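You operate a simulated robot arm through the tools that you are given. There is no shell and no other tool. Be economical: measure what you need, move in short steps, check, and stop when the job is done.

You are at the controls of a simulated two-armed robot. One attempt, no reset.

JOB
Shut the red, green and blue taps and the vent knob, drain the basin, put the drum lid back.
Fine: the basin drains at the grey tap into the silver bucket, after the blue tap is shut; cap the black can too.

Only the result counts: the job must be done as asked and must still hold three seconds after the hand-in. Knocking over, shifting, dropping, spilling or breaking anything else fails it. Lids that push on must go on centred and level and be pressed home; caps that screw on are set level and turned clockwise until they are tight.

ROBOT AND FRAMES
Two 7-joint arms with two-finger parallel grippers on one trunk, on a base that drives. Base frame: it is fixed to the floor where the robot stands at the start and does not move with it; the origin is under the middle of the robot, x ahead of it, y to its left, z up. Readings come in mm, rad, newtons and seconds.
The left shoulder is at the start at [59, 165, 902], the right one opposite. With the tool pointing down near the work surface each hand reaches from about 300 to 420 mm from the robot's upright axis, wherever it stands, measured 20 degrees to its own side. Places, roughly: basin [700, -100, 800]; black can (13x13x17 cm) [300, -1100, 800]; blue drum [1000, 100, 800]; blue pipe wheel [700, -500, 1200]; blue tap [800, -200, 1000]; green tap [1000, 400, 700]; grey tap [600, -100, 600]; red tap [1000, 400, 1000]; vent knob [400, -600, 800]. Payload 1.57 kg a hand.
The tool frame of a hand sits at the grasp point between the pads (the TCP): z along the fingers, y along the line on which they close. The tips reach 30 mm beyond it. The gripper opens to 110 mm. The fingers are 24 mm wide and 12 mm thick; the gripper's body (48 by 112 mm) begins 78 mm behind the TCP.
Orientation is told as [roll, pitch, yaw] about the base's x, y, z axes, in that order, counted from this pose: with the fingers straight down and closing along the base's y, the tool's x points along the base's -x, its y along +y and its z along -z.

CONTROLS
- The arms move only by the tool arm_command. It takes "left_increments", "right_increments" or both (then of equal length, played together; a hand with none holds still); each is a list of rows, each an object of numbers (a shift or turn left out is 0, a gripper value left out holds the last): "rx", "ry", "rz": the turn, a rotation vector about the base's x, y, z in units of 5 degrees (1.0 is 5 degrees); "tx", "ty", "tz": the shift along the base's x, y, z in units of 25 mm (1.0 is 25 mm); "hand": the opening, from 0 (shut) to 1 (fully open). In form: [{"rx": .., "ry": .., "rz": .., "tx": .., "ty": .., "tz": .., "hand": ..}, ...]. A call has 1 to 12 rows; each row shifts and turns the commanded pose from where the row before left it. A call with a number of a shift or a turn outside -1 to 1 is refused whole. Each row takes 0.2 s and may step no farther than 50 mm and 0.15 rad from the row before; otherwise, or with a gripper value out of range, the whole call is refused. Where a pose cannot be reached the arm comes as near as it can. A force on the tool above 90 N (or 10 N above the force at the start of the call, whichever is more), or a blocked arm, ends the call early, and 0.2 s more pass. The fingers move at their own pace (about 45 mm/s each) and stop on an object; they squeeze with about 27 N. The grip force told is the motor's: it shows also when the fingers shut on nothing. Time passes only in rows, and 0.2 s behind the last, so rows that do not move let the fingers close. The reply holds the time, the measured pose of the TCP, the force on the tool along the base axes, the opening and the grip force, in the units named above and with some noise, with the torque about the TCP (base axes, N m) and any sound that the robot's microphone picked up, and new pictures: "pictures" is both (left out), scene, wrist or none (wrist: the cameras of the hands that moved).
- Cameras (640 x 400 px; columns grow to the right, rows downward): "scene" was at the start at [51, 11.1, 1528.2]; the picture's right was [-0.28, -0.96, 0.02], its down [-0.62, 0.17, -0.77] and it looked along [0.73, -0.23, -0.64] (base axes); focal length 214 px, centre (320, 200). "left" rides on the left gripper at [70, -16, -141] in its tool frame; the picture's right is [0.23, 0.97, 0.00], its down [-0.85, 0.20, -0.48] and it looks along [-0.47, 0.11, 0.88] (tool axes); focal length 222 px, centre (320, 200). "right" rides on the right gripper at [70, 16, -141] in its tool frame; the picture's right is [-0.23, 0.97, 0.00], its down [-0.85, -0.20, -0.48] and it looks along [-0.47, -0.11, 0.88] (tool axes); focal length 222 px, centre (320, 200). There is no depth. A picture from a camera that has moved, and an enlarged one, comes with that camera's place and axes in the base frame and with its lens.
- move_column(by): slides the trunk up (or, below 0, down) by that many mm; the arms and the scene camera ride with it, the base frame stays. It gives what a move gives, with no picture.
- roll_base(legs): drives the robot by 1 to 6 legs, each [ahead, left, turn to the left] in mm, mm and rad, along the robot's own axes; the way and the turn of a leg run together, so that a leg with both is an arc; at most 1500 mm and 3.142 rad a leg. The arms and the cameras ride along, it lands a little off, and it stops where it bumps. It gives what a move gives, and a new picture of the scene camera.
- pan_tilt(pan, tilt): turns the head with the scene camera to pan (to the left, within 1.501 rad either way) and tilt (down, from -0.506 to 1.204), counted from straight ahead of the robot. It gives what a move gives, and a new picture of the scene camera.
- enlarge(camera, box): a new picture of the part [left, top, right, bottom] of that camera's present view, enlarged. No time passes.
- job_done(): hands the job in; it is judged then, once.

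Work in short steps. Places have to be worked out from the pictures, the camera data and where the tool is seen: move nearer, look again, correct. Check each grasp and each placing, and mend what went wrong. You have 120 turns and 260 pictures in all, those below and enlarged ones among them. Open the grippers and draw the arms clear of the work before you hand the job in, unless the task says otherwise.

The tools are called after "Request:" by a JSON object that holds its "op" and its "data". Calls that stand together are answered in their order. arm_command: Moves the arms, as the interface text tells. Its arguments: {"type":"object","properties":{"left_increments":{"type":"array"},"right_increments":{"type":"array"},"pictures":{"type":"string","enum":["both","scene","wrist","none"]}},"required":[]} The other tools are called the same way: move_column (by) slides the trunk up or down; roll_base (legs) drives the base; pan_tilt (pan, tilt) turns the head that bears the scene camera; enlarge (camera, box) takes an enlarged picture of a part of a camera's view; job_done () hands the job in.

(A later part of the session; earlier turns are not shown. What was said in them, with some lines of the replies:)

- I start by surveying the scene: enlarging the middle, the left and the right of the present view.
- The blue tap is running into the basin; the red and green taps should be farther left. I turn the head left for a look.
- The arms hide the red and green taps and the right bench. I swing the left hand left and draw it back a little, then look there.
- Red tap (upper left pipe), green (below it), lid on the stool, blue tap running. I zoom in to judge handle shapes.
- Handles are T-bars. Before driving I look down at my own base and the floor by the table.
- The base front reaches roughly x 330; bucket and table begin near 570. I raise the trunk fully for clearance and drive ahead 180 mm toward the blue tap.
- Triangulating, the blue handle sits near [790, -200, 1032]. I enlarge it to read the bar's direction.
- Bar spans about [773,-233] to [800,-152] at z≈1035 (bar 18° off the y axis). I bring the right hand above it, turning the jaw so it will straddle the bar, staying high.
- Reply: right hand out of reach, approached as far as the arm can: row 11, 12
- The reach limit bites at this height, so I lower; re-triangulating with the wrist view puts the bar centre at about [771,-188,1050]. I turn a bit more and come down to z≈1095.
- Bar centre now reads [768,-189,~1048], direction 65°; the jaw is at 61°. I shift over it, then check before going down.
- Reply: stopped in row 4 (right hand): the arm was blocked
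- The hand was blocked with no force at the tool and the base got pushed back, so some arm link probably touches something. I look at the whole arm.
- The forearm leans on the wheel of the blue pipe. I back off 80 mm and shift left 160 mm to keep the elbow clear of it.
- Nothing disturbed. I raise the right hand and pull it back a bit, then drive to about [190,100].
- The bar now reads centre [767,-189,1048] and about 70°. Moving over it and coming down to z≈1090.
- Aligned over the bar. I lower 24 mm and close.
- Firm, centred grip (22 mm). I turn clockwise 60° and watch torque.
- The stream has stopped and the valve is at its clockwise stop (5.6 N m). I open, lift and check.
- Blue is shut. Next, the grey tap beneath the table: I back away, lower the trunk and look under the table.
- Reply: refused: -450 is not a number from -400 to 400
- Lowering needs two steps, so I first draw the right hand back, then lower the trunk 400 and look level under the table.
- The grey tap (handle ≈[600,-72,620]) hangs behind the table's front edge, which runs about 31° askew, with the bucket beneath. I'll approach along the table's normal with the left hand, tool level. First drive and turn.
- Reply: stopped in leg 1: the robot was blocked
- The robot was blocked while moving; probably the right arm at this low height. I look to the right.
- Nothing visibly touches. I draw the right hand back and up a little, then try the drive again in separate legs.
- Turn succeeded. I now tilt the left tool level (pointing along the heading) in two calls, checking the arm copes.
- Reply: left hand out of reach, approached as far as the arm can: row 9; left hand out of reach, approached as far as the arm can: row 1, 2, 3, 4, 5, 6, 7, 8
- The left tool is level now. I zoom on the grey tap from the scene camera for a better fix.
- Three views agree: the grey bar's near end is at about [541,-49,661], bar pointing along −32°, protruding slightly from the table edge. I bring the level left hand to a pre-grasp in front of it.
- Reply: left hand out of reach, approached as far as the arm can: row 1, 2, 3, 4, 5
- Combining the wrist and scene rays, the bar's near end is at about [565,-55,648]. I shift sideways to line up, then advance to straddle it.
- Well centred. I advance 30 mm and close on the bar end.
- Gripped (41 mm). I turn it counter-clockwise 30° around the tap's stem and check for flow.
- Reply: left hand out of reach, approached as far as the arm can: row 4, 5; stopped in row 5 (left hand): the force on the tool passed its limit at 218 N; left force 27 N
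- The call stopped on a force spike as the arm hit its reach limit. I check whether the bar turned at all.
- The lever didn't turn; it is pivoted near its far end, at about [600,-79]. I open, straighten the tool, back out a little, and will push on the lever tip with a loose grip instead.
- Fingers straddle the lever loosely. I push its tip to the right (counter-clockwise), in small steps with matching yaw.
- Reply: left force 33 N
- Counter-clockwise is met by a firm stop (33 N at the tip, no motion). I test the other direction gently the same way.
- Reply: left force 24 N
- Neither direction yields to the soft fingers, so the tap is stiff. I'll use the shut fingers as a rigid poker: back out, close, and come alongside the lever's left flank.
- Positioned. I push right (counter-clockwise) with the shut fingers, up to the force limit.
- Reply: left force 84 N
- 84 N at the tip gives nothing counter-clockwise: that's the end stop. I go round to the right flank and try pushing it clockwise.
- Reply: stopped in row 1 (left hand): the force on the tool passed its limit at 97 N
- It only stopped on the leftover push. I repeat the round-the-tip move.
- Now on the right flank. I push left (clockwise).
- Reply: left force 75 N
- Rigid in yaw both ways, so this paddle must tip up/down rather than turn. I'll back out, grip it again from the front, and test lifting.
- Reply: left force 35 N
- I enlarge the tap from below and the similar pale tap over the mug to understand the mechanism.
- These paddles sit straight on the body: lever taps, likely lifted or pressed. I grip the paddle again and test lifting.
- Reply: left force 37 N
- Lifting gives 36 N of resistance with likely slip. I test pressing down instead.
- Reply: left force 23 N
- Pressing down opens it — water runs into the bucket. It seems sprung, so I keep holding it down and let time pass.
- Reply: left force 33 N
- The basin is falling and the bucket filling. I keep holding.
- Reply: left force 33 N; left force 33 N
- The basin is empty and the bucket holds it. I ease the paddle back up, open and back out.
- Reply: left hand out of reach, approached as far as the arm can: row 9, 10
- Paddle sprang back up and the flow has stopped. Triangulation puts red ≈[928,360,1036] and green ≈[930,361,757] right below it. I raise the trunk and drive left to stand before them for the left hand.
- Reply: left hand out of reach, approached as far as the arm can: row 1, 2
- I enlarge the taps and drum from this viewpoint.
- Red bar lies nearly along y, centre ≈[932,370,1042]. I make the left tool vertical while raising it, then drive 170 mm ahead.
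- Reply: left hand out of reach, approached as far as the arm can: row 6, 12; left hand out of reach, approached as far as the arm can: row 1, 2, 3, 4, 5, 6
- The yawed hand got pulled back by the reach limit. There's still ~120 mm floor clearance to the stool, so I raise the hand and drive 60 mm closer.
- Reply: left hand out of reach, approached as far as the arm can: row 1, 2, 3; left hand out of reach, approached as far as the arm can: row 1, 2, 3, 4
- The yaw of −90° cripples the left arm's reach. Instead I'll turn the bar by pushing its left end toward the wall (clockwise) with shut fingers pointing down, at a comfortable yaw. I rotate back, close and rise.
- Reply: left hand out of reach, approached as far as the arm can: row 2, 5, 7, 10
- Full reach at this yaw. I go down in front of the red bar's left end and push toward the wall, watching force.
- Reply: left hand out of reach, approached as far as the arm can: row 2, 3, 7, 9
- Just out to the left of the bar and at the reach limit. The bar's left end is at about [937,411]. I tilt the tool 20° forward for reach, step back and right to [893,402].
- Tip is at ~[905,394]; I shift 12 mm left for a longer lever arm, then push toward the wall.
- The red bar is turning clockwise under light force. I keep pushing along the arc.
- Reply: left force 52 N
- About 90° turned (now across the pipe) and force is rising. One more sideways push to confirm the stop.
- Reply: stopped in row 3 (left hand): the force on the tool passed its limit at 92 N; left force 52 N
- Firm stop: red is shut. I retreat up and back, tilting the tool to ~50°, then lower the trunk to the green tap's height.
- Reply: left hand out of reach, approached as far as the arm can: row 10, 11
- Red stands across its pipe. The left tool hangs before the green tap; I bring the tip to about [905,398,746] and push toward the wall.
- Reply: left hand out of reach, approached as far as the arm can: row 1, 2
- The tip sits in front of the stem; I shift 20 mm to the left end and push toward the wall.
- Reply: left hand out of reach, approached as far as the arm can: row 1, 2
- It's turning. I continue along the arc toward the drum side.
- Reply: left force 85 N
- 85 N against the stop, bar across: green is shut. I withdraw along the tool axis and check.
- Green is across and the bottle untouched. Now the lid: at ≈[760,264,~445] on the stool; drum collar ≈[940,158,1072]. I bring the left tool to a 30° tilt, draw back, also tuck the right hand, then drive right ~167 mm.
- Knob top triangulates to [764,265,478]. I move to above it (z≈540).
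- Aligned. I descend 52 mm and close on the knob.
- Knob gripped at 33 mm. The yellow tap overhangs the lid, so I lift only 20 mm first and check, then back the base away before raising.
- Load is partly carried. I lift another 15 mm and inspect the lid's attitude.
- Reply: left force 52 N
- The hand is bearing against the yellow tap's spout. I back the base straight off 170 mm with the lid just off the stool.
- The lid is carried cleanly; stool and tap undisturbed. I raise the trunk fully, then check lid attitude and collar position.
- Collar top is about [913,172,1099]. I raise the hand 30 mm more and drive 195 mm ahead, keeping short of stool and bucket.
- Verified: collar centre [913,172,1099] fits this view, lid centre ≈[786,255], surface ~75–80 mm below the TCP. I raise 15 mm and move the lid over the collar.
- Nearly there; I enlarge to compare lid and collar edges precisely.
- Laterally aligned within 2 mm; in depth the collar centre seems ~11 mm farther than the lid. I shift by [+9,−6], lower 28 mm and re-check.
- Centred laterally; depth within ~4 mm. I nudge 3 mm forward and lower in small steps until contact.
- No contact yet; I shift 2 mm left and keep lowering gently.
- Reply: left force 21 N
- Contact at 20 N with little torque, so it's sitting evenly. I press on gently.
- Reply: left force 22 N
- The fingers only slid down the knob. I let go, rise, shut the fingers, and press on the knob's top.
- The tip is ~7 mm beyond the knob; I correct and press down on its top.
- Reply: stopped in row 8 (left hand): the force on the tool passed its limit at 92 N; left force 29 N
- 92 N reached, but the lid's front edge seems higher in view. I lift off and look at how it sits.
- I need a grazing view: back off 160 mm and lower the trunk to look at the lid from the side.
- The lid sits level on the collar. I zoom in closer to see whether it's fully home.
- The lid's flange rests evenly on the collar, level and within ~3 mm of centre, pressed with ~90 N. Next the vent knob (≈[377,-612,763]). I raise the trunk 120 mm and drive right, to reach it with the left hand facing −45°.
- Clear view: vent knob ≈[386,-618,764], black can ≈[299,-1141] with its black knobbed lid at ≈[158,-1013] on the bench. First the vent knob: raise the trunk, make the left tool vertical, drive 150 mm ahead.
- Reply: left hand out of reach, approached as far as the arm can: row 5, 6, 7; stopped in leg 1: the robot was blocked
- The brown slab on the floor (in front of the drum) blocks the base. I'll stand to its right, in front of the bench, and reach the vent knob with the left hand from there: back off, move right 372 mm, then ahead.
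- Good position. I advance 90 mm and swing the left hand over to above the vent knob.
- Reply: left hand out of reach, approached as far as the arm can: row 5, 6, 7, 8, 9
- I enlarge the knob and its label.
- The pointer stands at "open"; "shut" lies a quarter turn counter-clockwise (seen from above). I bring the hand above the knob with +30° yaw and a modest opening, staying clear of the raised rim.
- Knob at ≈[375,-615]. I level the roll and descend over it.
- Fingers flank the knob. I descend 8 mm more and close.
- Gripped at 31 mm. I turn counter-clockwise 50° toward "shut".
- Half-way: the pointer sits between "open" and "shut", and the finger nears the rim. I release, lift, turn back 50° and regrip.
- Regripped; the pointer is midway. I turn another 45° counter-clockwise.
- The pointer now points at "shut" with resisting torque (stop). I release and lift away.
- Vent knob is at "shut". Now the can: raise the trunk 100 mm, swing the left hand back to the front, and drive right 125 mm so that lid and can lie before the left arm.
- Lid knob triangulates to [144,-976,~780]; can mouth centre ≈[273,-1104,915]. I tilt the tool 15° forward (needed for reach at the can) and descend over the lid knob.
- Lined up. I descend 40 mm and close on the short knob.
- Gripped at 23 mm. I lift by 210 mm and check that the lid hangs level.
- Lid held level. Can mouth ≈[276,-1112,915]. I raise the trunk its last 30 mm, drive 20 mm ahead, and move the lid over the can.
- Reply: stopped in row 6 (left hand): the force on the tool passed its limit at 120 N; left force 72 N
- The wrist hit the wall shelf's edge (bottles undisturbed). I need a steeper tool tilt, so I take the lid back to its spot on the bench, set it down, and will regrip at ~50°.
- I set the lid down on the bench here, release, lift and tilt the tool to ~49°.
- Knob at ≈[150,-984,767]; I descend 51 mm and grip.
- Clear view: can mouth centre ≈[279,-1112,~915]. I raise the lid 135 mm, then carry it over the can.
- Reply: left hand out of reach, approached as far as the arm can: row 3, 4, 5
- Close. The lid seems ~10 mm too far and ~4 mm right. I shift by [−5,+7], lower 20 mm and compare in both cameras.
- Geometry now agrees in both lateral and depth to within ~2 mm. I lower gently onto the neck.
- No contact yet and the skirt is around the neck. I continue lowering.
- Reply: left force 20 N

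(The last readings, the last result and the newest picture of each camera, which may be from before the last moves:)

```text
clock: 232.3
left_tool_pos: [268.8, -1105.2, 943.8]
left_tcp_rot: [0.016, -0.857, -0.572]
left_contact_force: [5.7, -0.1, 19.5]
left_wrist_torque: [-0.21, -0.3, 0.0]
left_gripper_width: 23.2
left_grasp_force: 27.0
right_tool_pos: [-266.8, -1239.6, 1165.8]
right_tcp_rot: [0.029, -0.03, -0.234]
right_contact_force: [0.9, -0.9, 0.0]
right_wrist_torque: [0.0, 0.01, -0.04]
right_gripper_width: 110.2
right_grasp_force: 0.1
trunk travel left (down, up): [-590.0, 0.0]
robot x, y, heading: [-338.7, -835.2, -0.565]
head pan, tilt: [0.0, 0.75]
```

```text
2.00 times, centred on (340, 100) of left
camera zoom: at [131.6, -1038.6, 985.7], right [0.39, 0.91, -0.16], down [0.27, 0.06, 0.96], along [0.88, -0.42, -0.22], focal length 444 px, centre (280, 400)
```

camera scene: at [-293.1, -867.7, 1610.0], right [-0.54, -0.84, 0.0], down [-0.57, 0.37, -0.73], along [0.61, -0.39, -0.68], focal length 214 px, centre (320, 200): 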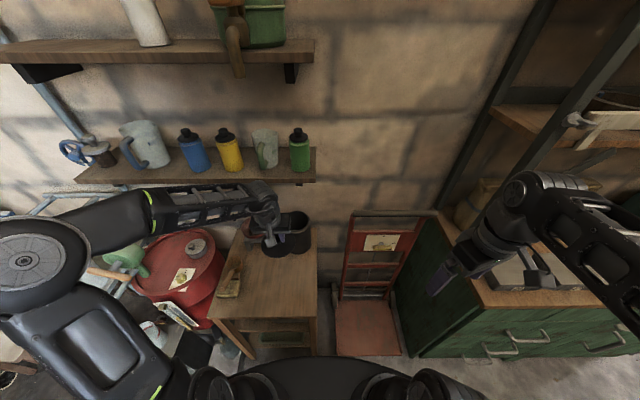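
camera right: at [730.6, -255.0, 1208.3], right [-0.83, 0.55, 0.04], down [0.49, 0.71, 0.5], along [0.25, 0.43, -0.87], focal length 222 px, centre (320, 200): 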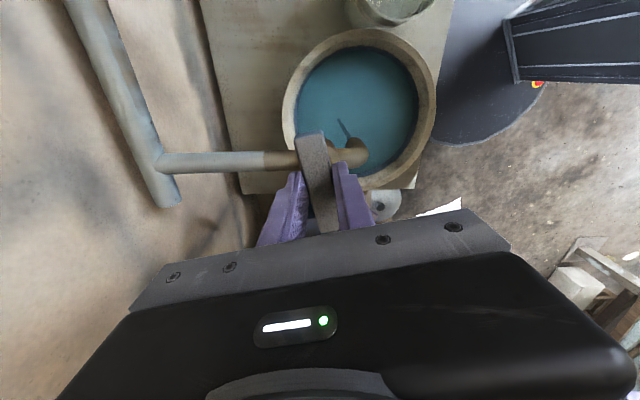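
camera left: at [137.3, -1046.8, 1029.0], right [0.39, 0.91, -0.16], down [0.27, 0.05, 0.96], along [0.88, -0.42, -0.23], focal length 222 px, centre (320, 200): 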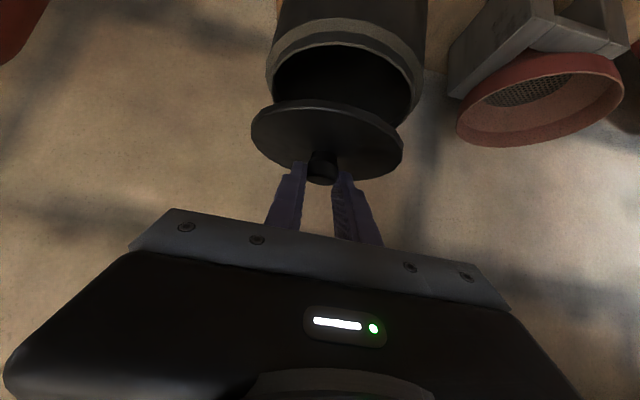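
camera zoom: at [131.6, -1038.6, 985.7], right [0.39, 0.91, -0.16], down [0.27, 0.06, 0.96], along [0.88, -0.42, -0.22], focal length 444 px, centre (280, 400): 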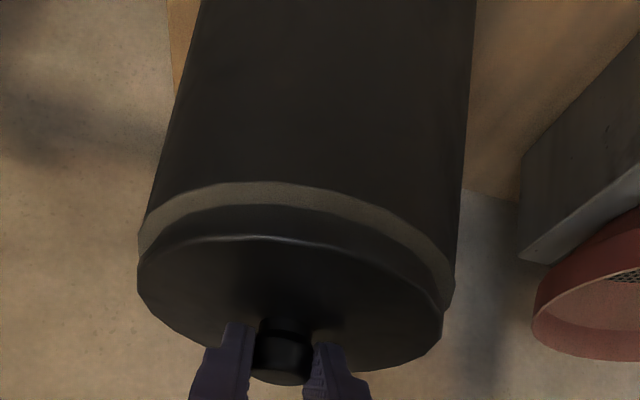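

It's down on the shoulder with 20 N. In case it threads, I turn it clockwise 40° about the knob's axis and watch torque and height.

Request:
{"op": "arm_command", "data": {"left_increments": [{"rz": -1, "tx": 0.026, "ty": 0.035}, {"rz": -1, "tx": 0.028, "ty": 0.033}, {"rz": -1, "tx": 0.031, "ty": 0.03}, {"rz": -1, "tx": 0.033, "ty": 0.027}, {"rz": -1, "tx": 0.035, "ty": 0.024}, {"rz": -1, "tx": 0.037, "ty": 0.021}, {"rz": -1, "tx": 0.039, "ty": 0.018}, {"rz": -1, "tx": 0.04, "ty": 0.014}], "pictures": "wrist"}}

Request:
{"op": "enlarge", "data": {"camera": "scene", "box": [265, 175, 345, 255]}}

```text
clock: 234.1
left_tool_pos: [273.2, -1100.5, 944.8]
left_tcp_rot: [0.017, -0.853, -1.274]
left_contact_force: [1.0, -1.2, 14.6]
left_wrist_torque: [-0.46, 0.07, 0.21]
left_gripper_width: 22.8
left_grasp_force: 27.2
right_tool_pos: [-268.3, -1238.1, 1165.2]
right_tcp_rot: [0.029, -0.029, -0.235]
right_contact_force: [-0.2, 0.0, 0.5]
right_wrist_torque: [-0.05, -0.03, 0.0]
right_gripper_width: 109.8
right_grasp_force: 0.1
trunk travel left (down, up): [-590.0, 0.0]
robot x, y, heading: [-340.0, -832.9, -0.57]
head pan, tilt: [0.0, 0.75]
camera left: at [213.1, -960.5, 985.6], right [0.88, 0.44, -0.16], down [0.24, -0.13, 0.96], along [0.4, -0.89, -0.22], focal length 222 px, centre (320, 200)
```

left: 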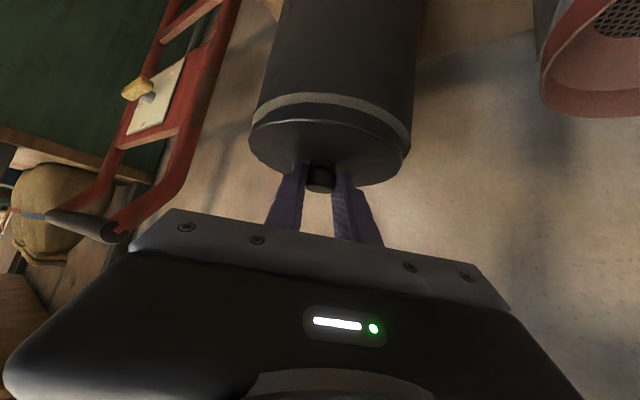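

```text
5.00 times, centred on (305, 215) of scene
camera zoom: at [-296.8, -864.6, 1610.2], right [-0.54, -0.84, 0.0], down [-0.57, 0.37, -0.73], along [0.62, -0.39, -0.68], focal length 1072 px, centre (395, 125)
```

zoom: 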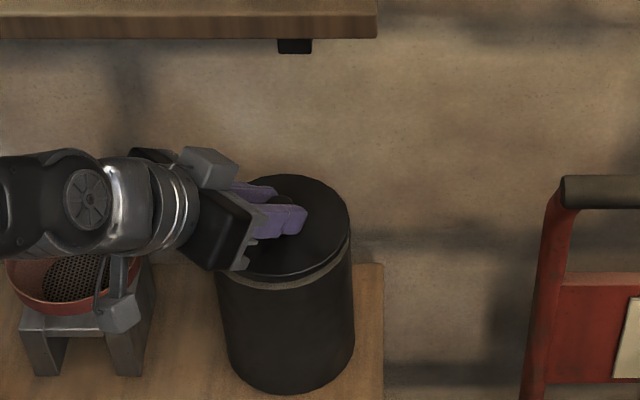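

Low torque, lid well seated and centred. I turn a further 30° to see whether it tightens.

Request:
{"op": "arm_command", "data": {"left_increments": [{"rz": -1, "tx": 0.042, "ty": 0.01}, {"rz": -1, "tx": 0.043, "ty": 0.006}, {"rz": -1, "tx": 0.043, "ty": 0.002}, {"rz": -1, "tx": 0.043, "ty": -0.002}, {"rz": -1, "tx": 0.043, "ty": -0.006}, {"rz": -1, "tx": 0.042, "ty": -0.01}], "pictures": "none"}}

Request:
{"op": "enlarge", "data": {"camera": "left", "box": [230, 60, 430, 220]}}

```text
clock: 235.5
left_tool_pos: [282.5, -1099.1, 944.2]
left_tcp_rot: [0.02, -0.852, -1.798]
left_contact_force: [2.9, -2.8, 15.2]
left_wrist_torque: [-0.37, 0.19, 0.28]
left_gripper_width: 23.1
left_grasp_force: 27.2
right_tool_pos: [-268.2, -1238.5, 1165.1]
right_tcp_rot: [0.03, -0.03, -0.236]
right_contact_force: [-0.5, 0.7, -0.7]
right_wrist_torque: [-0.01, 0.03, -0.01]
right_gripper_width: 110.1
right_grasp_force: 0.2
trunk travel left (down, up): [-590.0, 0.0]
robot x, y, heading: [-345.7, -835.3, -0.568]
head pan, tilt: [0.0, 0.75]
```

```text
2.50 times, centred on (330, 140) of left
camera zoom: at [298.3, -947.0, 985.7], right [0.99, -0.06, -0.16], down [0.14, -0.24, 0.96], along [-0.09, -0.97, -0.22], focal length 555 px, centre (295, 350)
```

zoom: 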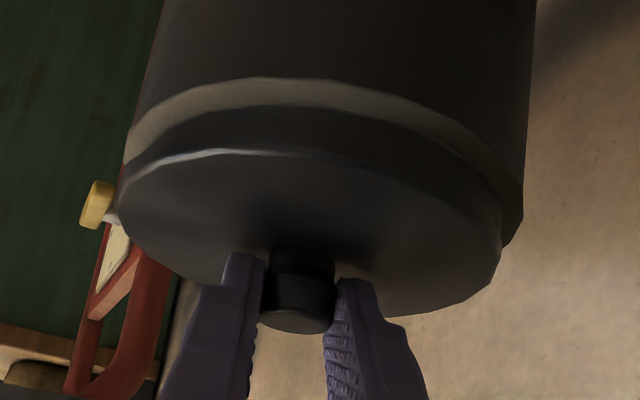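

Torque stays at mere friction (0.28 N m): a push-on lid. I release, rise, shut the fingers and press its knob home.

Request:
{"op": "arm_command", "data": {"left_increments": [{"hand": 0.5}, {"hand": 0.5}, {"tz": 0.7}, {"tz": 0.9, "hand": 0}, {"ty": 0.18, "hand": 0}, {}, {}, {}, {"tz": -0.7}, {"tz": -0.25}, {"tz": -0.2}, {"tz": -0.2}], "pictures": "none"}}

Request:
{"op": "enlarge", "data": {"camera": "left", "box": [230, 60, 430, 220]}}

```text
clock: 238.1
left_tool_pos: [284.7, -1094.1, 964.5]
left_tcp_rot: [0.051, -0.866, -1.809]
left_contact_force: [15.9, 15.9, 70.9]
left_wrist_torque: [-0.62, -0.25, 0.35]
left_gripper_width: 0.0
left_grasp_force: 21.4
right_tool_pos: [-269.1, -1234.9, 1167.8]
right_tcp_rot: [0.027, -0.033, -0.233]
right_contact_force: [0.5, -0.4, -0.4]
right_wrist_torque: [0.0, -0.03, 0.0]
right_gripper_width: 109.9
right_grasp_force: 0.0
trunk travel left (down, up): [-590.0, 0.0]
robot x, y, heading: [-341.9, -835.1, -0.568]
head pan, tilt: [0.0, 0.75]
```

```text
2.50 times, centred on (330, 140) of left
camera zoom: at [299.3, -940.9, 1004.1], right [0.99, -0.05, -0.14], down [0.13, -0.22, 0.97], along [-0.08, -0.97, -0.21], focal length 555 px, centre (295, 350)
```

zoom: 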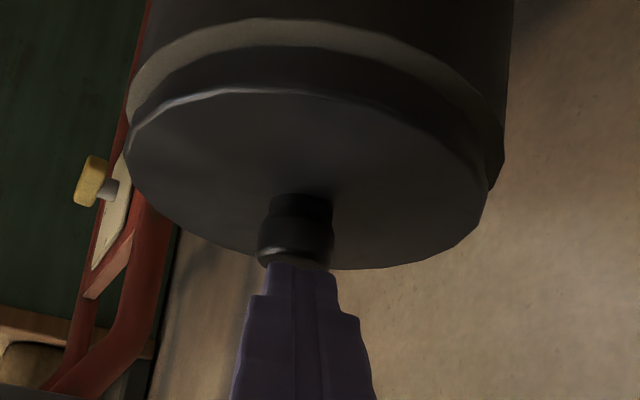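

Pressing with 71 N right on the knob. I lift off, withdraw and look at the result.

Request:
{"op": "arm_command", "data": {"left_increments": [{"tz": -0.06}, {"tz": 0.5}, {"tz": 1}, {"tx": 0.1, "ty": 1}, {"tx": 0.1, "ty": 1}, {"ty": 1, "rz": 1}, {"ty": 1, "rz": 1}, {"rz": 1, "tx": -0.5}, {"rz": 1, "tx": -1}, {"rz": 1, "tx": -1}, {"rz": 1, "tx": -1}, {"rz": 1, "tx": -1}], "pictures": "none"}}

Request:
{"op": "enlarge", "data": {"camera": "scene", "box": [265, 175, 345, 255]}}

```text
clock: 240.7
left_tool_pos: [172.7, -996.5, 986.1]
left_tcp_rot: [0.017, -0.851, -1.181]
left_contact_force: [0.5, 0.0, 1.0]
left_wrist_torque: [0.06, 0.02, 0.0]
left_gripper_width: 0.0
left_grasp_force: 21.5
right_tool_pos: [-266.4, -1239.5, 1165.4]
right_tcp_rot: [0.031, -0.03, -0.235]
right_contact_force: [0.2, 0.5, -0.4]
right_wrist_torque: [0.03, 0.0, 0.01]
right_gripper_width: 109.7
right_grasp_force: 0.0
trunk travel left (down, up): [-590.0, 0.0]
robot x, y, heading: [-342.6, -833.9, -0.567]
head pan, tilt: [0.0, 0.75]
```

```text
5.00 times, centred on (305, 215) of scene
camera zoom: at [-296.5, -865.9, 1610.1], right [-0.54, -0.84, 0.0], down [-0.57, 0.37, -0.73], along [0.62, -0.39, -0.68], focal length 1072 px, centre (395, 125)
```

zoom: 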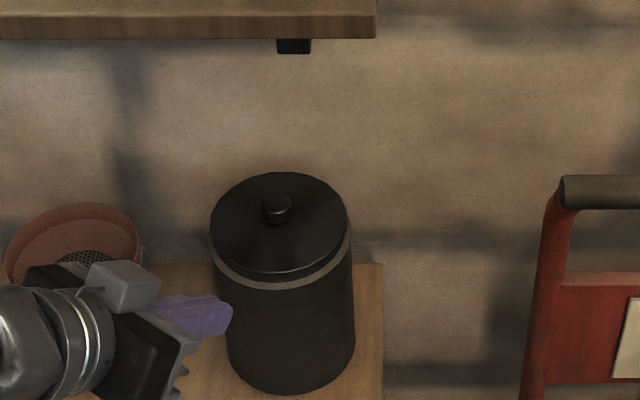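

The lid sits level and centred on the can. I open the hand, back the robot away, and take a low side view for a final check.

Request:
{"op": "arm_command", "data": {"left_increments": [{"tx": -0.8, "ty": 0.4, "tz": 0.5}, {"tx": -0.8, "ty": 0.4, "tz": 0.5, "hand": 1}, {"hand": 1}, {}, {}], "pictures": "none"}}

Request:
{"op": "roll_base", "data": {"legs": [[-250, 0, 0]]}}

Request:
{"op": "move_column", "data": {"by": -400}}

Request:
{"op": "pan_tilt", "data": {"pan": 0.0, "tilt": 0.3}}

Request:
{"op": "enlarge", "data": {"camera": "scene", "box": [270, 190, 350, 270]}}

```text
clock: 241.9
left_tool_pos: [132.7, -975.3, 1011.6]
left_tcp_rot: [0.014, -0.852, -1.184]
left_contact_force: [-0.2, -0.9, 0.2]
left_wrist_torque: [0.01, -0.02, -0.01]
left_gripper_width: 85.9
left_grasp_force: 0.1
right_tool_pos: [-266.0, -1238.5, 1165.8]
right_tcp_rot: [0.032, -0.03, -0.235]
right_contact_force: [0.5, -0.3, 0.0]
right_wrist_torque: [-0.02, 0.0, -0.02]
right_gripper_width: 109.6
right_grasp_force: 0.1
trunk travel left (down, up): [-590.0, 0.0]
robot x, y, heading: [-340.3, -835.8, -0.562]
head pan, tilt: [0.0, 0.75]
```

```text
clock: 243.7
left_tool_pos: [-79.8, -840.2, 1012.3]
left_tcp_rot: [0.018, -0.853, -1.185]
left_contact_force: [-0.5, 0.7, 0.5]
left_wrist_torque: [0.03, 0.0, 0.02]
left_gripper_width: 110.1
left_grasp_force: 0.1
right_tool_pos: [-478.9, -1104.1, 1166.0]
right_tcp_rot: [0.03, -0.029, -0.237]
right_contact_force: [-0.1, -0.3, 0.2]
right_wrist_torque: [-0.04, -0.02, -0.04]
right_gripper_width: 110.1
right_grasp_force: 0.0
trunk travel left (down, up): [-590.0, 0.0]
robot x, y, heading: [-550.9, -699.6, -0.566]
head pan, tilt: [0.0, 0.75]
camera scene: at [-508.9, -729.2, 1610.2], right [-0.54, -0.84, 0.0], down [-0.57, 0.37, -0.73], along [0.62, -0.39, -0.68], focal length 214 px, centre (320, 200)
```

scene: 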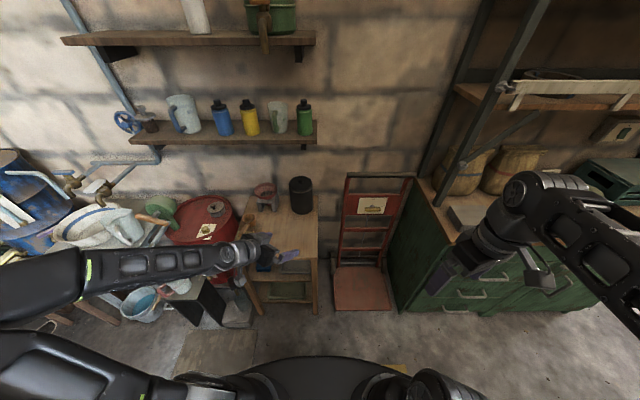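

```text
clock: 247.6
left_tool_pos: [-78.8, -841.5, 611.6]
left_tcp_rot: [0.015, -0.851, -1.182]
left_contact_force: [-1.0, 0.2, 0.8]
left_wrist_torque: [-0.02, -0.03, 0.03]
left_gripper_width: 110.0
left_grasp_force: 0.2
right_tool_pos: [-478.3, -1103.6, 765.7]
right_tcp_rot: [0.03, -0.029, -0.236]
right_contact_force: [-0.1, 0.1, -0.5]
right_wrist_torque: [-0.03, -0.01, 0.02]
right_gripper_width: 110.2
right_grasp_force: 0.0
trunk travel left (down, up): [-190.0, 400.0]
robot x, y, heading: [-555.7, -697.4, -0.569]
head pan, tilt: [0.0, 0.75]
```

```text
clock: 248.5
left_tool_pos: [-78.9, -841.2, 612.1]
left_tcp_rot: [0.016, -0.852, -1.184]
left_contact_force: [0.4, -0.4, 0.8]
left_wrist_torque: [-0.01, -0.04, 0.0]
left_gripper_width: 109.9
left_grasp_force: 0.0
right_tool_pos: [-478.0, -1103.6, 764.9]
right_tcp_rot: [0.031, -0.029, -0.235]
right_contact_force: [0.0, 0.1, 0.7]
right_wrist_torque: [0.03, 0.04, 0.0]
right_gripper_width: 110.0
right_grasp_force: 0.0
trunk travel left (down, up): [-190.0, 400.0]
robot x, y, heading: [-553.1, -698.4, -0.567]
head pan, tilt: [0.0, 0.3]
camera scene: at [-498.8, -735.6, 1250.4], right [-0.54, -0.84, 0.0], down [-0.25, 0.16, -0.95], along [0.8, -0.51, -0.3], focal length 214 px, centre (320, 200)
```

scene: 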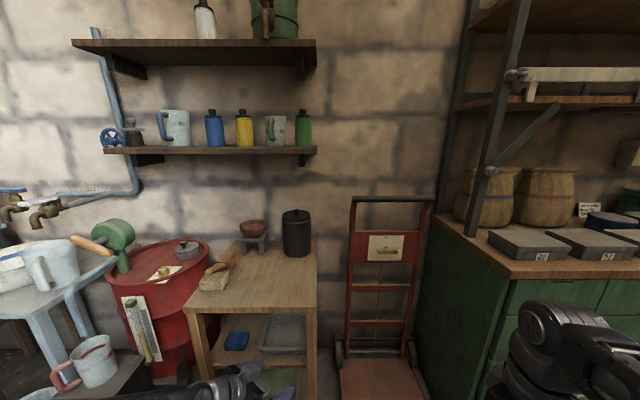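

```text
5.00 times, centred on (310, 230) of scene
camera zoom: at [-498.8, -735.6, 1250.4], right [-0.54, -0.84, 0.0], down [-0.25, 0.16, -0.95], along [0.8, -0.51, -0.3], focal length 1072 px, centre (370, 50)
```

zoom: 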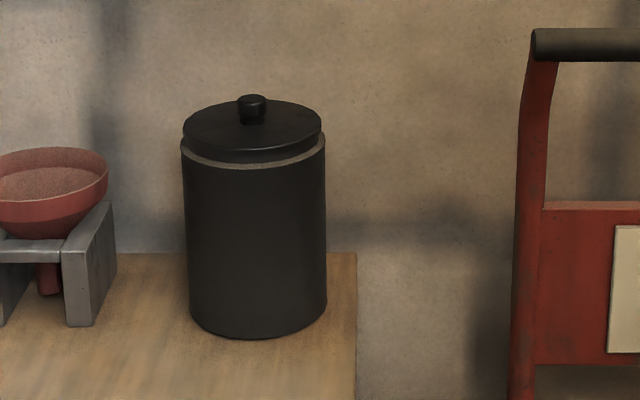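

The can is capped, level and flush. One last look toward the taps and drum before handing in.

Request:
{"op": "pan_tilt", "data": {"pan": 0.75, "tilt": 0.25}}

Request:
{"op": "enlarge", "data": {"camera": "scene", "box": [180, 140, 460, 340]}}

```text
clock: 249.6
left_tool_pos: [-79.1, -840.3, 611.4]
left_tcp_rot: [0.015, -0.851, -1.182]
left_contact_force: [-0.1, -0.2, 0.0]
left_wrist_torque: [0.01, 0.01, 0.04]
left_gripper_width: 110.2
left_grasp_force: 0.0
right_tool_pos: [-478.2, -1103.9, 765.7]
right_tcp_rot: [0.031, -0.029, -0.236]
right_contact_force: [-0.1, 0.4, 0.4]
right_wrist_torque: [0.0, -0.02, -0.03]
right_gripper_width: 109.9
right_grasp_force: 0.0
trunk travel left (down, up): [-190.0, 400.0]
robot x, y, heading: [-555.0, -701.5, -0.571]
head pan, tilt: [0.75, 0.25]
camera scene: at [-485.6, -668.5, 1255.2], right [0.18, -0.98, 0.0], down [-0.24, -0.04, -0.97], along [0.95, 0.17, -0.25], focal length 214 px, centre (320, 200)
```

scene: 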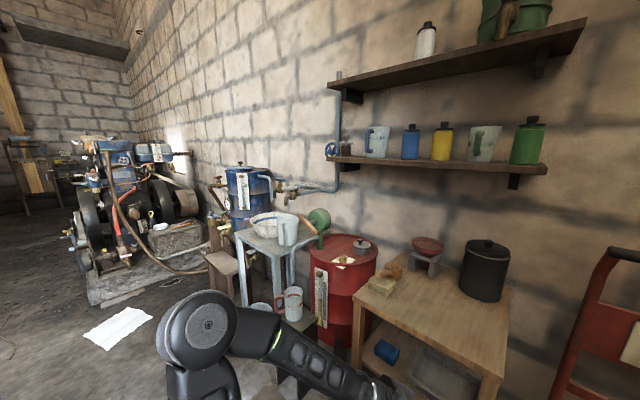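

```text
2.00 times, centred on (320, 240) of scene
camera zoom: at [-485.6, -668.5, 1255.2], right [0.18, -0.98, 0.0], down [-0.24, -0.04, -0.97], along [0.95, 0.17, -0.25], focal length 429 px, centre (320, 120)
```

zoom: 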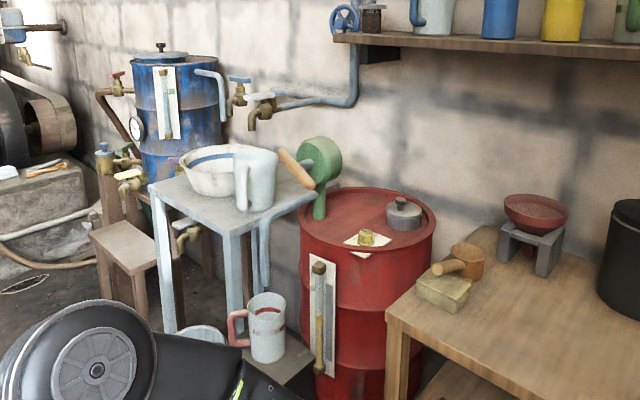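

All is in place: taps shut, basin drained, drum lid and can lid on, arms clear and grippers open. Handing in.

Request:
{"op": "job_done", "data": {}}

```text
The job is handed in.
```

I did everything on the list and handed the job in:

- **Taps and vent:** the blue, red and green taps and the vent knob are shut.
- **Basin:** it drained at the grey tap into the silver bucket, after the blue tap was shut.
- **Lids:** the drum lid and the black can's lid are both on and pressed down. The drum lid sits level and about 3 mm off centre. The can's lid did not tighten when turned clockwise, so I treated it as push-on.
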